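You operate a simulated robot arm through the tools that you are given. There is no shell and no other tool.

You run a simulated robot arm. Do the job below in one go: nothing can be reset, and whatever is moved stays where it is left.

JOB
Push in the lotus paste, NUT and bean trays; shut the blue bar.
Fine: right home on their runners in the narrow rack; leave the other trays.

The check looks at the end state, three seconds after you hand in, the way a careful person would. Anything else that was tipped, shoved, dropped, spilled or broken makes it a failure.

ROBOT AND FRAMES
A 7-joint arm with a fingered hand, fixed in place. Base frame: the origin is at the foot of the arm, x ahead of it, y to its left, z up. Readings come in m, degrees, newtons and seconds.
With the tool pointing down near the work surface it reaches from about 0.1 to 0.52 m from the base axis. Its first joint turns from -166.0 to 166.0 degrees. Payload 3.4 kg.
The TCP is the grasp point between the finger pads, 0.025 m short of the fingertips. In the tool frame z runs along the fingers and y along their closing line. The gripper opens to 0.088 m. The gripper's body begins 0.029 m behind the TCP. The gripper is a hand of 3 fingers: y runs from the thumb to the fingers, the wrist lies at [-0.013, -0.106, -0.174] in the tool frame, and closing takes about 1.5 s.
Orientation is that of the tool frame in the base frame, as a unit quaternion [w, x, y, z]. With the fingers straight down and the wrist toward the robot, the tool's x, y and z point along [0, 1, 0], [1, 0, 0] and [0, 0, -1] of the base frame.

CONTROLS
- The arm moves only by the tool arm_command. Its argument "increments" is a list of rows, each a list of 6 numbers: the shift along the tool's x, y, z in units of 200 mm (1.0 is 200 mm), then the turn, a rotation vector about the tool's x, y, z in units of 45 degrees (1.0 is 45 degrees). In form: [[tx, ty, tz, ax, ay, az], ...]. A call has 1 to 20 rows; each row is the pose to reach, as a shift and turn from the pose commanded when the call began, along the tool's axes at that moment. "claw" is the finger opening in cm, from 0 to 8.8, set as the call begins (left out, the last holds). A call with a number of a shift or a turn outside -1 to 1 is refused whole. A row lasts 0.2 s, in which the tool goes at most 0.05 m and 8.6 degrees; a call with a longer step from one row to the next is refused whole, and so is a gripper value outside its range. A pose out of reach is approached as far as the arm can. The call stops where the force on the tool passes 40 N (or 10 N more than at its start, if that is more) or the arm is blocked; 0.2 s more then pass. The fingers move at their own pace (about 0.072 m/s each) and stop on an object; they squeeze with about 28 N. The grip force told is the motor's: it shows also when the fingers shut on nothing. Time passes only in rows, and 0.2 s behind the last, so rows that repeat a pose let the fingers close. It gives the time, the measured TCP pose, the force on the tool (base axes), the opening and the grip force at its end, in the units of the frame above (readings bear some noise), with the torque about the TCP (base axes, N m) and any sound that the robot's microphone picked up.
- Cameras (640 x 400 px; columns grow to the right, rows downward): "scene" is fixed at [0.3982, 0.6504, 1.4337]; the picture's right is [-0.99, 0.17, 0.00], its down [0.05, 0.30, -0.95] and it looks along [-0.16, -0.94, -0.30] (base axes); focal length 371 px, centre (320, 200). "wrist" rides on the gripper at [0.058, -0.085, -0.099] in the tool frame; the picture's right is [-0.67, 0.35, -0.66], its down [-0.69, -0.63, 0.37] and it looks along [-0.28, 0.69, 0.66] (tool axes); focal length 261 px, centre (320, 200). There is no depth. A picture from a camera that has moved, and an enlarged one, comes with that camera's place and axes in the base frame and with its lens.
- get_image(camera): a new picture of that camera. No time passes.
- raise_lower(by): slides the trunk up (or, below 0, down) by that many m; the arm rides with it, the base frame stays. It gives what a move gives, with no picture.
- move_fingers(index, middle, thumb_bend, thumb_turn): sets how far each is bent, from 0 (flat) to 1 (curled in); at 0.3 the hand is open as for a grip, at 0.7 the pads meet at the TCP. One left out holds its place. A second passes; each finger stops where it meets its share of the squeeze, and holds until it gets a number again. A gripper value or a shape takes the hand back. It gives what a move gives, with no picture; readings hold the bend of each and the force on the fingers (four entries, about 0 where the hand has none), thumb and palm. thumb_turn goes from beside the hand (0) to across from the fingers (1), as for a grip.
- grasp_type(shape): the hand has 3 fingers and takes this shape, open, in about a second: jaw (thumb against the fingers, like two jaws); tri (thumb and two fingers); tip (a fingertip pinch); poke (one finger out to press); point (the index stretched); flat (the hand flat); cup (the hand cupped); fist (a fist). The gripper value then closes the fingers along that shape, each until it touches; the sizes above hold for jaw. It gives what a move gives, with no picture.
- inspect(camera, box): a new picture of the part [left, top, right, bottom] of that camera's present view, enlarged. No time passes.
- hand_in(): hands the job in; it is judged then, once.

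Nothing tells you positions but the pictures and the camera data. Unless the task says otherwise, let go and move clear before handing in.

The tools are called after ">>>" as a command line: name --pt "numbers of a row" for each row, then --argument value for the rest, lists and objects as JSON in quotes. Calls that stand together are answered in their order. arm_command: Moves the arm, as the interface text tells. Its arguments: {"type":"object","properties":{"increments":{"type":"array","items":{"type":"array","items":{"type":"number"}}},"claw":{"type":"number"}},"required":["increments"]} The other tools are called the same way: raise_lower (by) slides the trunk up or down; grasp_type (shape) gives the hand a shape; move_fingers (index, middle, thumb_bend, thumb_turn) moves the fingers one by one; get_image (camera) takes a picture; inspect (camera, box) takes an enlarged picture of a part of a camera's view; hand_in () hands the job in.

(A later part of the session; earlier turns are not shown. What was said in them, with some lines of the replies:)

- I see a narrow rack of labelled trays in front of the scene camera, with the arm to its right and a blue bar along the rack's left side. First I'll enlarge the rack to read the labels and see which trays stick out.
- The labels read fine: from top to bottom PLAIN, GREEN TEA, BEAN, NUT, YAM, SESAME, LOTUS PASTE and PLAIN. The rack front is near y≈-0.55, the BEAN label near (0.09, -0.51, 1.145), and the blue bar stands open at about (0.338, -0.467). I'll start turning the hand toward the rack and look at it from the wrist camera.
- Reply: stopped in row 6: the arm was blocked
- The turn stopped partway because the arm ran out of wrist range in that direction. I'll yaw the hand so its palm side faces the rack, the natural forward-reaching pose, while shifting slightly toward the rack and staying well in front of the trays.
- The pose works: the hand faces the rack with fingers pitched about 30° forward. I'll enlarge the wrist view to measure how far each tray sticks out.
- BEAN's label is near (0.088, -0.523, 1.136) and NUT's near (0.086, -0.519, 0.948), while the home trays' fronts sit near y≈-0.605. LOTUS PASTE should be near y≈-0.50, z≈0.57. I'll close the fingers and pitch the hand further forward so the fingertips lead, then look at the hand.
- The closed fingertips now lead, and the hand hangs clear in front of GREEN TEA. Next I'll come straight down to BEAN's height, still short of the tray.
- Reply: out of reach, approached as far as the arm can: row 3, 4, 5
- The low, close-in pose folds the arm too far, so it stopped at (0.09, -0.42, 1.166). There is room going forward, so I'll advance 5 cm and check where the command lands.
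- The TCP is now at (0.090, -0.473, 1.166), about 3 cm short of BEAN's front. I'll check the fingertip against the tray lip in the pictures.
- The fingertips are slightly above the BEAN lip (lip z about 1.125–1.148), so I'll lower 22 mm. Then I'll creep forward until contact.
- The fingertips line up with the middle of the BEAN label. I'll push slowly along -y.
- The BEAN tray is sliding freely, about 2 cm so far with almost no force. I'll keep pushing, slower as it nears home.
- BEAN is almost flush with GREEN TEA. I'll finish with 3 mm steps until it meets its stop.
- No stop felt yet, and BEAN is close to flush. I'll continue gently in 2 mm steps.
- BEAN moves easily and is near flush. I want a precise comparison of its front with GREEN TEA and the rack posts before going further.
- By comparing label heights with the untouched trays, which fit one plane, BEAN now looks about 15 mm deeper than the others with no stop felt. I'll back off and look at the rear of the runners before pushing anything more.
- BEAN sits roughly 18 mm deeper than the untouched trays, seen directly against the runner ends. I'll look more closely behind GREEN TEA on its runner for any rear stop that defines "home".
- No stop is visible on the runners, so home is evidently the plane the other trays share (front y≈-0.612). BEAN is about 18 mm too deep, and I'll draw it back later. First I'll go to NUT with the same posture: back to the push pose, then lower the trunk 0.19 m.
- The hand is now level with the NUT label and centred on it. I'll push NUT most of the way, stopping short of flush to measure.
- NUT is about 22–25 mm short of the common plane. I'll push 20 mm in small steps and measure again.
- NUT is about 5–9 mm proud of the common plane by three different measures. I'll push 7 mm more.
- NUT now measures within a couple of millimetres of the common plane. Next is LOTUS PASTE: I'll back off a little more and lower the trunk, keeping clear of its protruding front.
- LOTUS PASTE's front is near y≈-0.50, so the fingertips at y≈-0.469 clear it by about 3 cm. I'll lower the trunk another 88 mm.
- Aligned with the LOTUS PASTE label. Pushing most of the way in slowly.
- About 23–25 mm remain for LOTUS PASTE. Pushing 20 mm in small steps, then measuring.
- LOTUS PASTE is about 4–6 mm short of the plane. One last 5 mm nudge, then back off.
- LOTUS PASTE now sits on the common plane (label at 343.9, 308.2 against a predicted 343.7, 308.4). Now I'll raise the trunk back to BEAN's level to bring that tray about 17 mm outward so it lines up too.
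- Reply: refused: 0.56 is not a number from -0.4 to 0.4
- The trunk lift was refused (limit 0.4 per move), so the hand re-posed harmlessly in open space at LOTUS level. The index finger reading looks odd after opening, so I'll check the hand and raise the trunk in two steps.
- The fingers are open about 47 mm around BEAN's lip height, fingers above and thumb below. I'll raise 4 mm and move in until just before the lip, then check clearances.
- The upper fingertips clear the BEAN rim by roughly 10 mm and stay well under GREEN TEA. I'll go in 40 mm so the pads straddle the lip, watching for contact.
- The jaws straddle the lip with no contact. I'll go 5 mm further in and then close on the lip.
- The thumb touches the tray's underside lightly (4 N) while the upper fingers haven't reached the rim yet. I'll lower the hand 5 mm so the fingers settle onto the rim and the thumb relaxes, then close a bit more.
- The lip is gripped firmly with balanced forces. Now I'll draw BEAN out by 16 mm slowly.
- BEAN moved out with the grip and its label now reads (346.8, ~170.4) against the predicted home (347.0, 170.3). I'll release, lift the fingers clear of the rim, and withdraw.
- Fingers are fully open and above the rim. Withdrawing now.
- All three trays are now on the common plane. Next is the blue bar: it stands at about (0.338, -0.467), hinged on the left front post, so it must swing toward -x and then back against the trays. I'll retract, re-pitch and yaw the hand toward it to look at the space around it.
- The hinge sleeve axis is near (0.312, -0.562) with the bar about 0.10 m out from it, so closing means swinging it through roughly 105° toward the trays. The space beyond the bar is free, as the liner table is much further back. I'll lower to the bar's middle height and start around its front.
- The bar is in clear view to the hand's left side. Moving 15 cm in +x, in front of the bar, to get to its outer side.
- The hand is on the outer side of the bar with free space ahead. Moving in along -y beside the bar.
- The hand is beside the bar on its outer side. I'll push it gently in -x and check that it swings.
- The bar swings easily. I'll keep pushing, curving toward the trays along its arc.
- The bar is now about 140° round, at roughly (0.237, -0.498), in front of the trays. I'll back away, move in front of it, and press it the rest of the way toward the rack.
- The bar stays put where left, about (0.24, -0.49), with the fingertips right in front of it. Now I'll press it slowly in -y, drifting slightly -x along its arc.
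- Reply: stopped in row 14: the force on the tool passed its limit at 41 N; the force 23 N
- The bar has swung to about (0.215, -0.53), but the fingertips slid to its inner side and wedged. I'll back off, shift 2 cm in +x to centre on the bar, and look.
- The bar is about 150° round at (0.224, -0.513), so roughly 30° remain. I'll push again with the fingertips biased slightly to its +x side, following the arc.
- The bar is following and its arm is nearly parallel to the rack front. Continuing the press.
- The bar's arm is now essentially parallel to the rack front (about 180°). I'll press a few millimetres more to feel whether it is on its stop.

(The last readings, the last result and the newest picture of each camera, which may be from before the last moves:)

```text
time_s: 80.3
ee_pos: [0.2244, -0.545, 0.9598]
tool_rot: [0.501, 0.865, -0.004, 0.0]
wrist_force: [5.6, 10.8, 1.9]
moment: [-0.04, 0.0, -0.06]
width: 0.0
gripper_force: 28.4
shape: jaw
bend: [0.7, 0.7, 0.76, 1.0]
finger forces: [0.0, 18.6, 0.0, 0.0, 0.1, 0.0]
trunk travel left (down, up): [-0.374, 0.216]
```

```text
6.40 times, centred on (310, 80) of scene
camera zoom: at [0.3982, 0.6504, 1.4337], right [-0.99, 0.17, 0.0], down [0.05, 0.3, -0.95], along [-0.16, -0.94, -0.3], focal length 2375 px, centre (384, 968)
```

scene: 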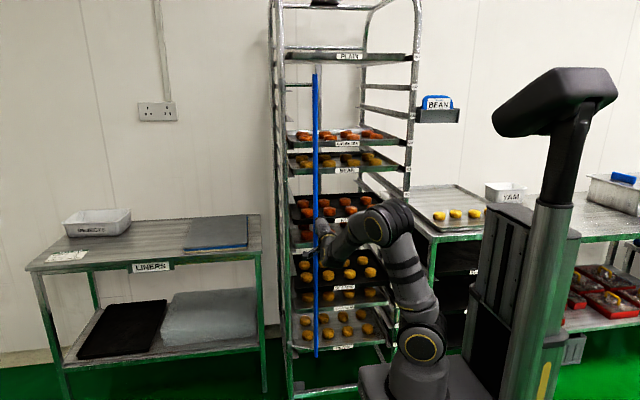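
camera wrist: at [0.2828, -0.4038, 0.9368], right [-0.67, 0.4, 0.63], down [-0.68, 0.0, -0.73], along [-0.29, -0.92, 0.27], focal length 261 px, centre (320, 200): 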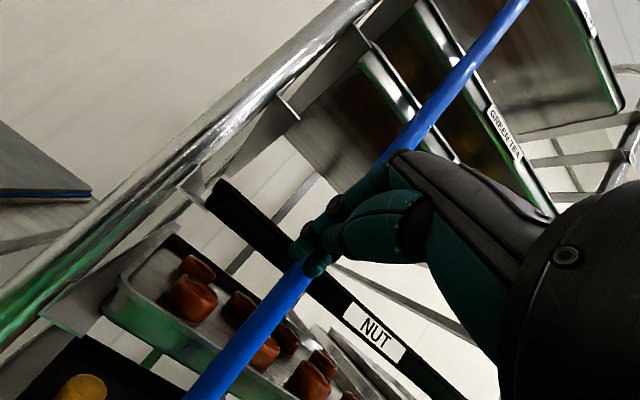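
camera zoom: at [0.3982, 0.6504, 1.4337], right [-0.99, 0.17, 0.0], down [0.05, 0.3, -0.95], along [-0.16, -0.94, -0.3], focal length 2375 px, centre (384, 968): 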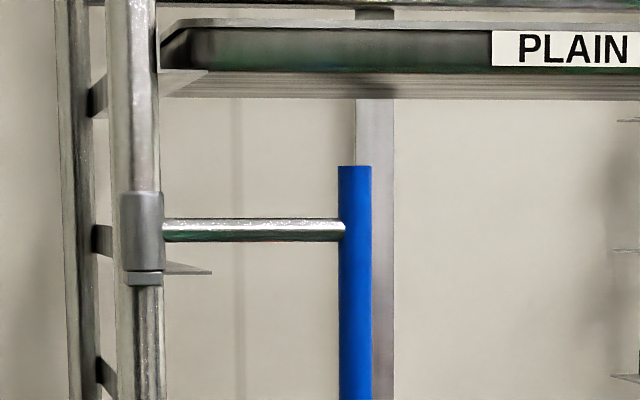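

The force rose to about 11 N with the bar not moving further, so it is on its stop and shut. I'll withdraw straight back and re-check everything.

>>> arm_command --pt "0 -0.01 -0.0173 0 0 0" --pt "0 -0.06 -0.104 0 0 0" --pt "0 -0.15 -0.26 0 0 0" --pt "0 -0.25 -0.433 0 0 0" --pt "0 -0.35 -0.606 0 0 0"

>>> get_image --camera "scene"

>>> get_image --camera "wrist"

```text
time_s: 81.5
ee_pos: [0.2236, -0.4059, 0.9573]
tool_rot: [0.499, 0.866, -0.004, 0.0]
wrist_force: [0.0, -0.4, 0.3]
moment: [0.01, 0.02, 0.0]
width: 0.0001
gripper_force: 28.2
shape: jaw
bend: [0.7, 0.7, 0.76, 1.0]
finger forces: [0.0, 0.1, 0.1, 0.1, 0.0, 0.1]
trunk travel left (down, up): [-0.374, 0.216]
```

```text
taken
```

scene: 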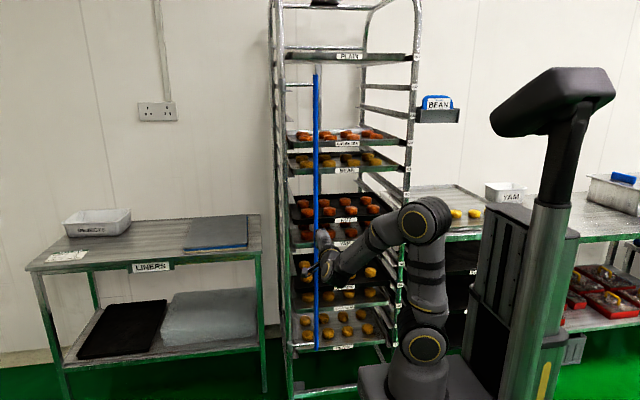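

```text
taken
camera wrist: at [0.2833, -0.2769, 0.9355], right [-0.67, 0.4, 0.63], down [-0.68, 0.0, -0.73], along [-0.29, -0.92, 0.27], focal length 261 px, centre (320, 200)
```

wrist: 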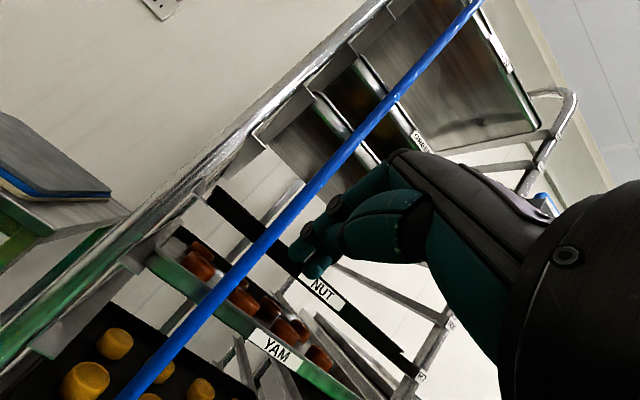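

The bar stays shut. Now a careful look at each tray's alignment.

>>> inspect --camera "scene" --box '[284, 130, 404, 205]'

>>> inspect --camera "scene" --box '[284, 185, 404, 260]'

>>> inspect --camera "scene" --box '[284, 280, 404, 355]'

>>> inspect --camera "scene" --box '[260, 40, 440, 150]'

```text
5.33 times, centred on (344, 168) of scene
camera zoom: at [0.3982, 0.6504, 1.4337], right [-0.99, 0.17, 0.0], down [0.05, 0.3, -0.95], along [-0.16, -0.94, -0.3], focal length 1979 px, centre (192, 373)
```

zoom: 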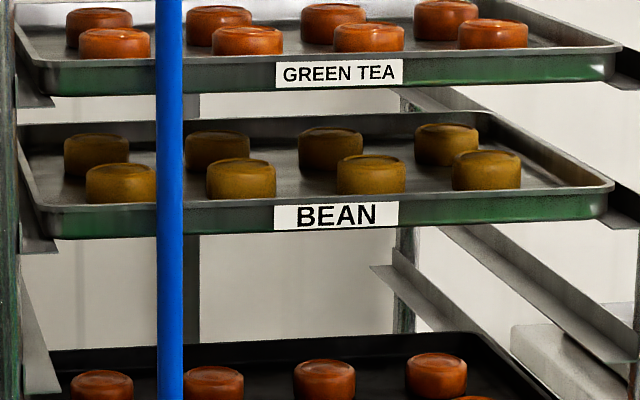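

```text
5.33 times, centred on (344, 222) of scene
camera zoom: at [0.3982, 0.6504, 1.4337], right [-0.99, 0.17, 0.0], down [0.05, 0.3, -0.95], along [-0.16, -0.94, -0.3], focal length 1979 px, centre (192, 80)
```

zoom: 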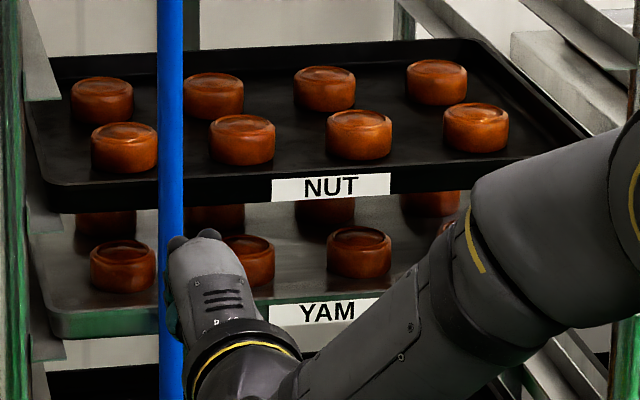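

```text
5.33 times, centred on (344, 318) of scene
camera zoom: at [0.3982, 0.6504, 1.4337], right [-0.99, 0.17, 0.0], down [0.05, 0.3, -0.95], along [-0.16, -0.94, -0.3], focal length 1979 px, centre (192, -427)
```

zoom: 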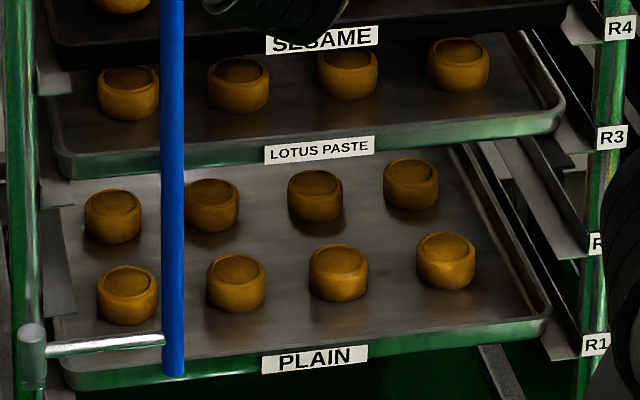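

```text
3.56 times, centred on (350, 95) of scene
camera zoom: at [0.3982, 0.6504, 1.4337], right [-0.99, 0.17, 0.0], down [0.05, 0.3, -0.95], along [-0.16, -0.94, -0.3], focal length 1319 px, centre (213, 573)
```

zoom: 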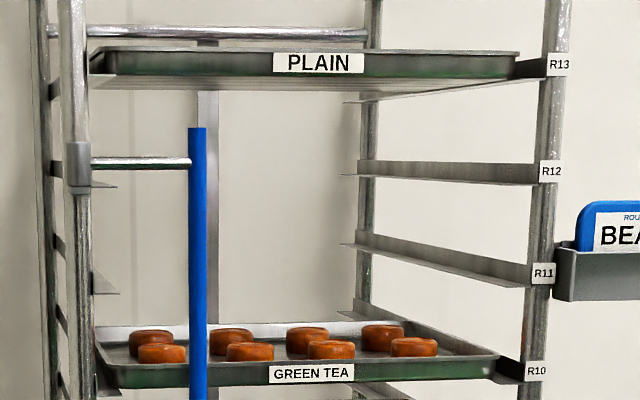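

All trays look orderly. I'll take finer measurements of BEAN and its neighbours to be sure it is flush.

>>> inspect --camera "scene" --box '[328, 160, 368, 185]'

>>> inspect --camera "scene" --box '[328, 132, 368, 157]'

>>> inspect --camera "scene" --box '[328, 208, 368, 233]'

>>> inspect --camera "scene" --box '[330, 44, 370, 69]'

>>> inspect --camera "scene" --box '[324, 296, 364, 321]'

>>> inspect --camera "scene" --box '[324, 336, 364, 361]'

```text
16.00 times, centred on (348, 172) of scene
camera zoom: at [0.3982, 0.6504, 1.4337], right [-0.99, 0.17, 0.0], down [0.05, 0.3, -0.95], along [-0.16, -0.94, -0.3], focal length 5937 px, centre (-128, 640)
```

zoom: 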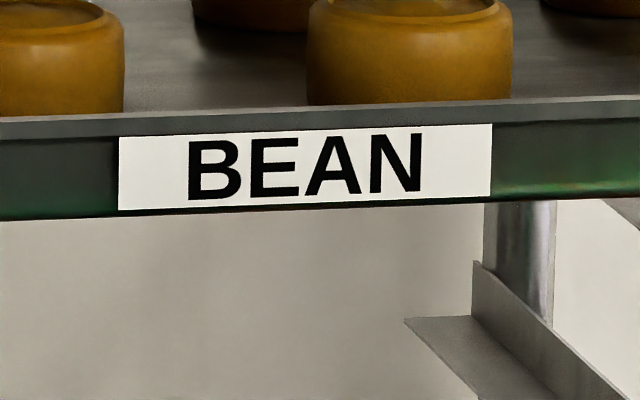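

```text
16.00 times, centred on (348, 144) of scene
camera zoom: at [0.3982, 0.6504, 1.4337], right [-0.99, 0.17, 0.0], down [0.05, 0.3, -0.95], along [-0.16, -0.94, -0.3], focal length 5937 px, centre (-128, 1088)
```

zoom: 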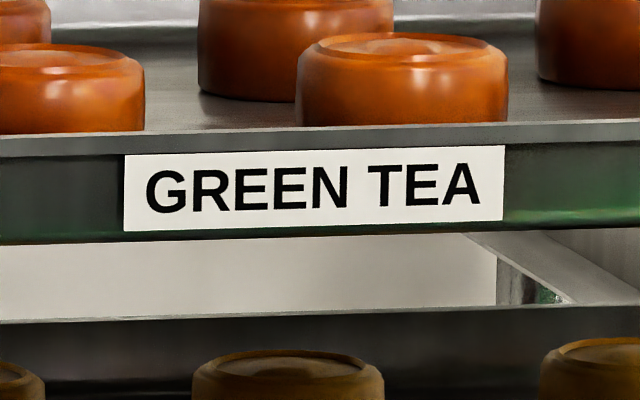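

```text
16.00 times, centred on (348, 220) of scene
camera zoom: at [0.3982, 0.6504, 1.4337], right [-0.99, 0.17, 0.0], down [0.05, 0.3, -0.95], along [-0.16, -0.94, -0.3], focal length 5937 px, centre (-128, -128)
```

zoom: 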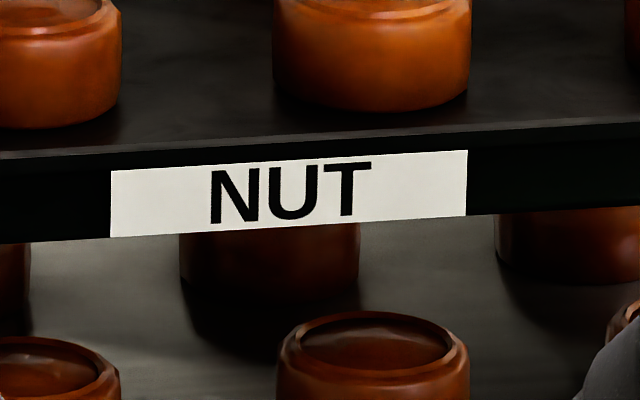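

```text
16.00 times, centred on (350, 56) of scene
camera zoom: at [0.3982, 0.6504, 1.4337], right [-0.99, 0.17, 0.0], down [0.05, 0.3, -0.95], along [-0.16, -0.94, -0.3], focal length 5937 px, centre (-160, 2496)
```

zoom: 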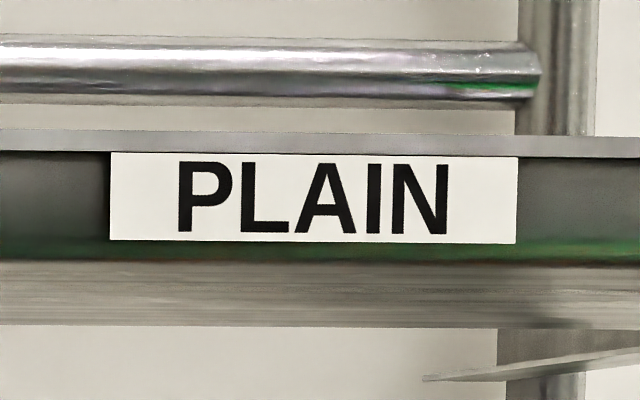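

```text
16.00 times, centred on (344, 308) of scene
camera zoom: at [0.3982, 0.6504, 1.4337], right [-0.99, 0.17, 0.0], down [0.05, 0.3, -0.95], along [-0.16, -0.94, -0.3], focal length 5937 px, centre (-64, -1536)
```

zoom: 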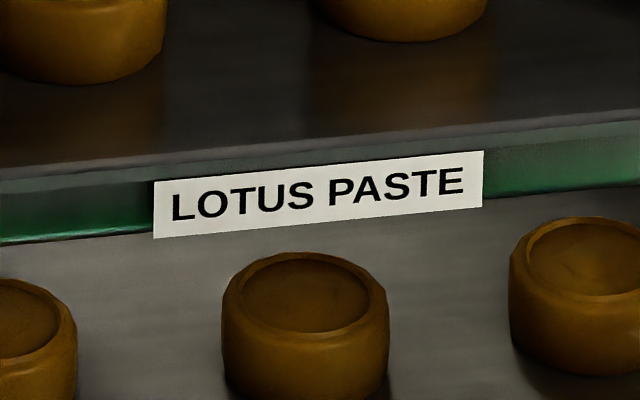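

```text
16.00 times, centred on (344, 348) of scene
camera zoom: at [0.3982, 0.6504, 1.4337], right [-0.99, 0.17, 0.0], down [0.05, 0.3, -0.95], along [-0.16, -0.94, -0.3], focal length 5937 px, centre (-64, -2176)
```

zoom: 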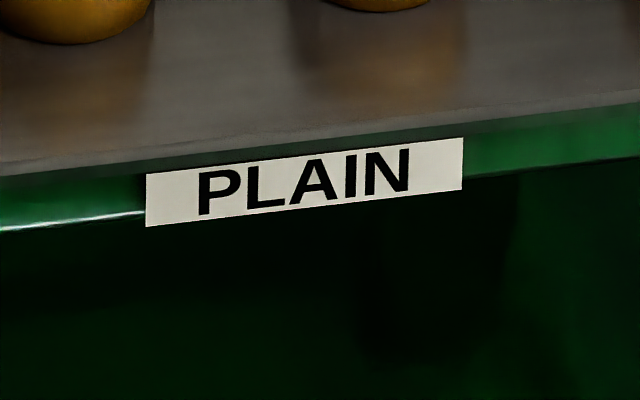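

BEAN, NUT and LOTUS PASTE all measure within about 2 mm of the untouched trays' plane, square on their runners, and the bar is on its stop. I'll move the arm clear and take a last look.

>>> arm_command --pt "0 0.05 -0.15 0 0 0" --pt "0 0.15 -0.25 0 0 0" --pt "0 0.3 -0.38 0 0 0" --pt "0 0.42 -0.5 0 0 0" --claw 5

>>> get_image --camera "scene"

>>> get_image --camera "wrist"

>>> inspect --camera "scene" --box '[264, 250, 424, 360]'

```text
time_s: 82.5
ee_pos: [0.2231, -0.3617, 1.0835]
tool_rot: [0.501, 0.866, -0.004, 0.0]
wrist_force: [-0.8, 0.3, -0.2]
moment: [0.0, 0.02, -0.02]
width: 0.0499
gripper_force: 0.1
shape: jaw
bend: [0.74, 0.42, 0.66, 1.0]
finger forces: [0.0, 0.0, 0.1, 0.0, 0.0, 0.1]
trunk travel left (down, up): [-0.374, 0.216]
```

```text
taken
```

scene: 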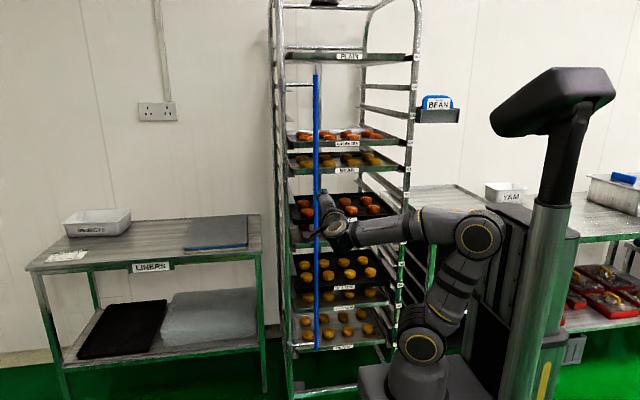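

```text
taken
camera wrist: at [0.2825, -0.2329, 1.06], right [-0.67, 0.4, 0.63], down [-0.68, 0.0, -0.73], along [-0.29, -0.92, 0.27], focal length 261 px, centre (320, 200)
```

wrist: 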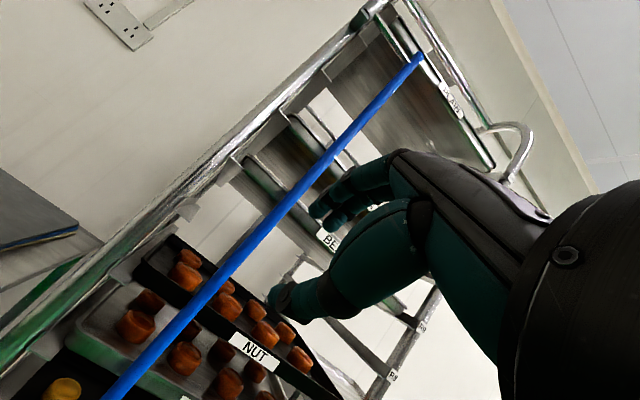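

```text
3.64 times, centred on (344, 305) of scene
camera zoom: at [0.3982, 0.6504, 1.4337], right [-0.99, 0.17, 0.0], down [0.05, 0.3, -0.95], along [-0.16, -0.94, -0.3], focal length 1349 px, centre (233, -182)
```

zoom: 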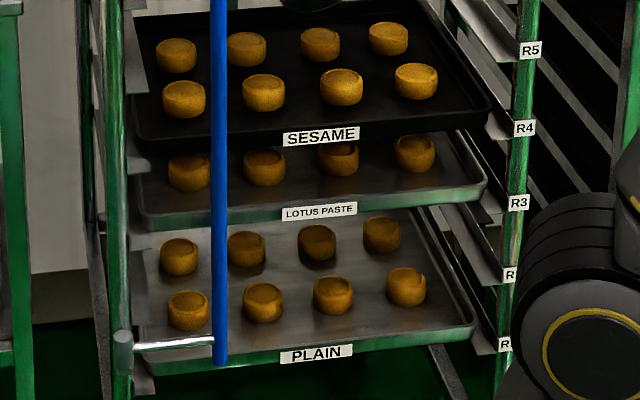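

The lotus paste, NUT and bean trays sit flush with the rest and their buns are upright. The blue bar is shut across the front, the other trays are where they were, and the hand is clear of the rack. Handing in.

>>> hand_in

```text
The job is handed in.
```

The lotus paste, NUT and bean trays are pushed in on their runners in the narrow rack, and the blue bar is shut. The job is handed in.

- **Trays:** By the label positions in the pictures, all three fronts are within about 2 mm of the line the untouched trays share. I felt and saw no end stop on the runners, so I took that line as home.
- **Bean tray:** I pushed it about 17 mm too deep at first. I then gripped its front lip and drew it back level with the others.
- **Blue bar:** I swung it round and pressed it until it stopped moving at about 11 N, with its arms square across the front. It stayed there when I backed away.
- **Everything else:** In the last pictures the other trays were where they started and all the visible buns were upright. The hand was open and clear of the rack.
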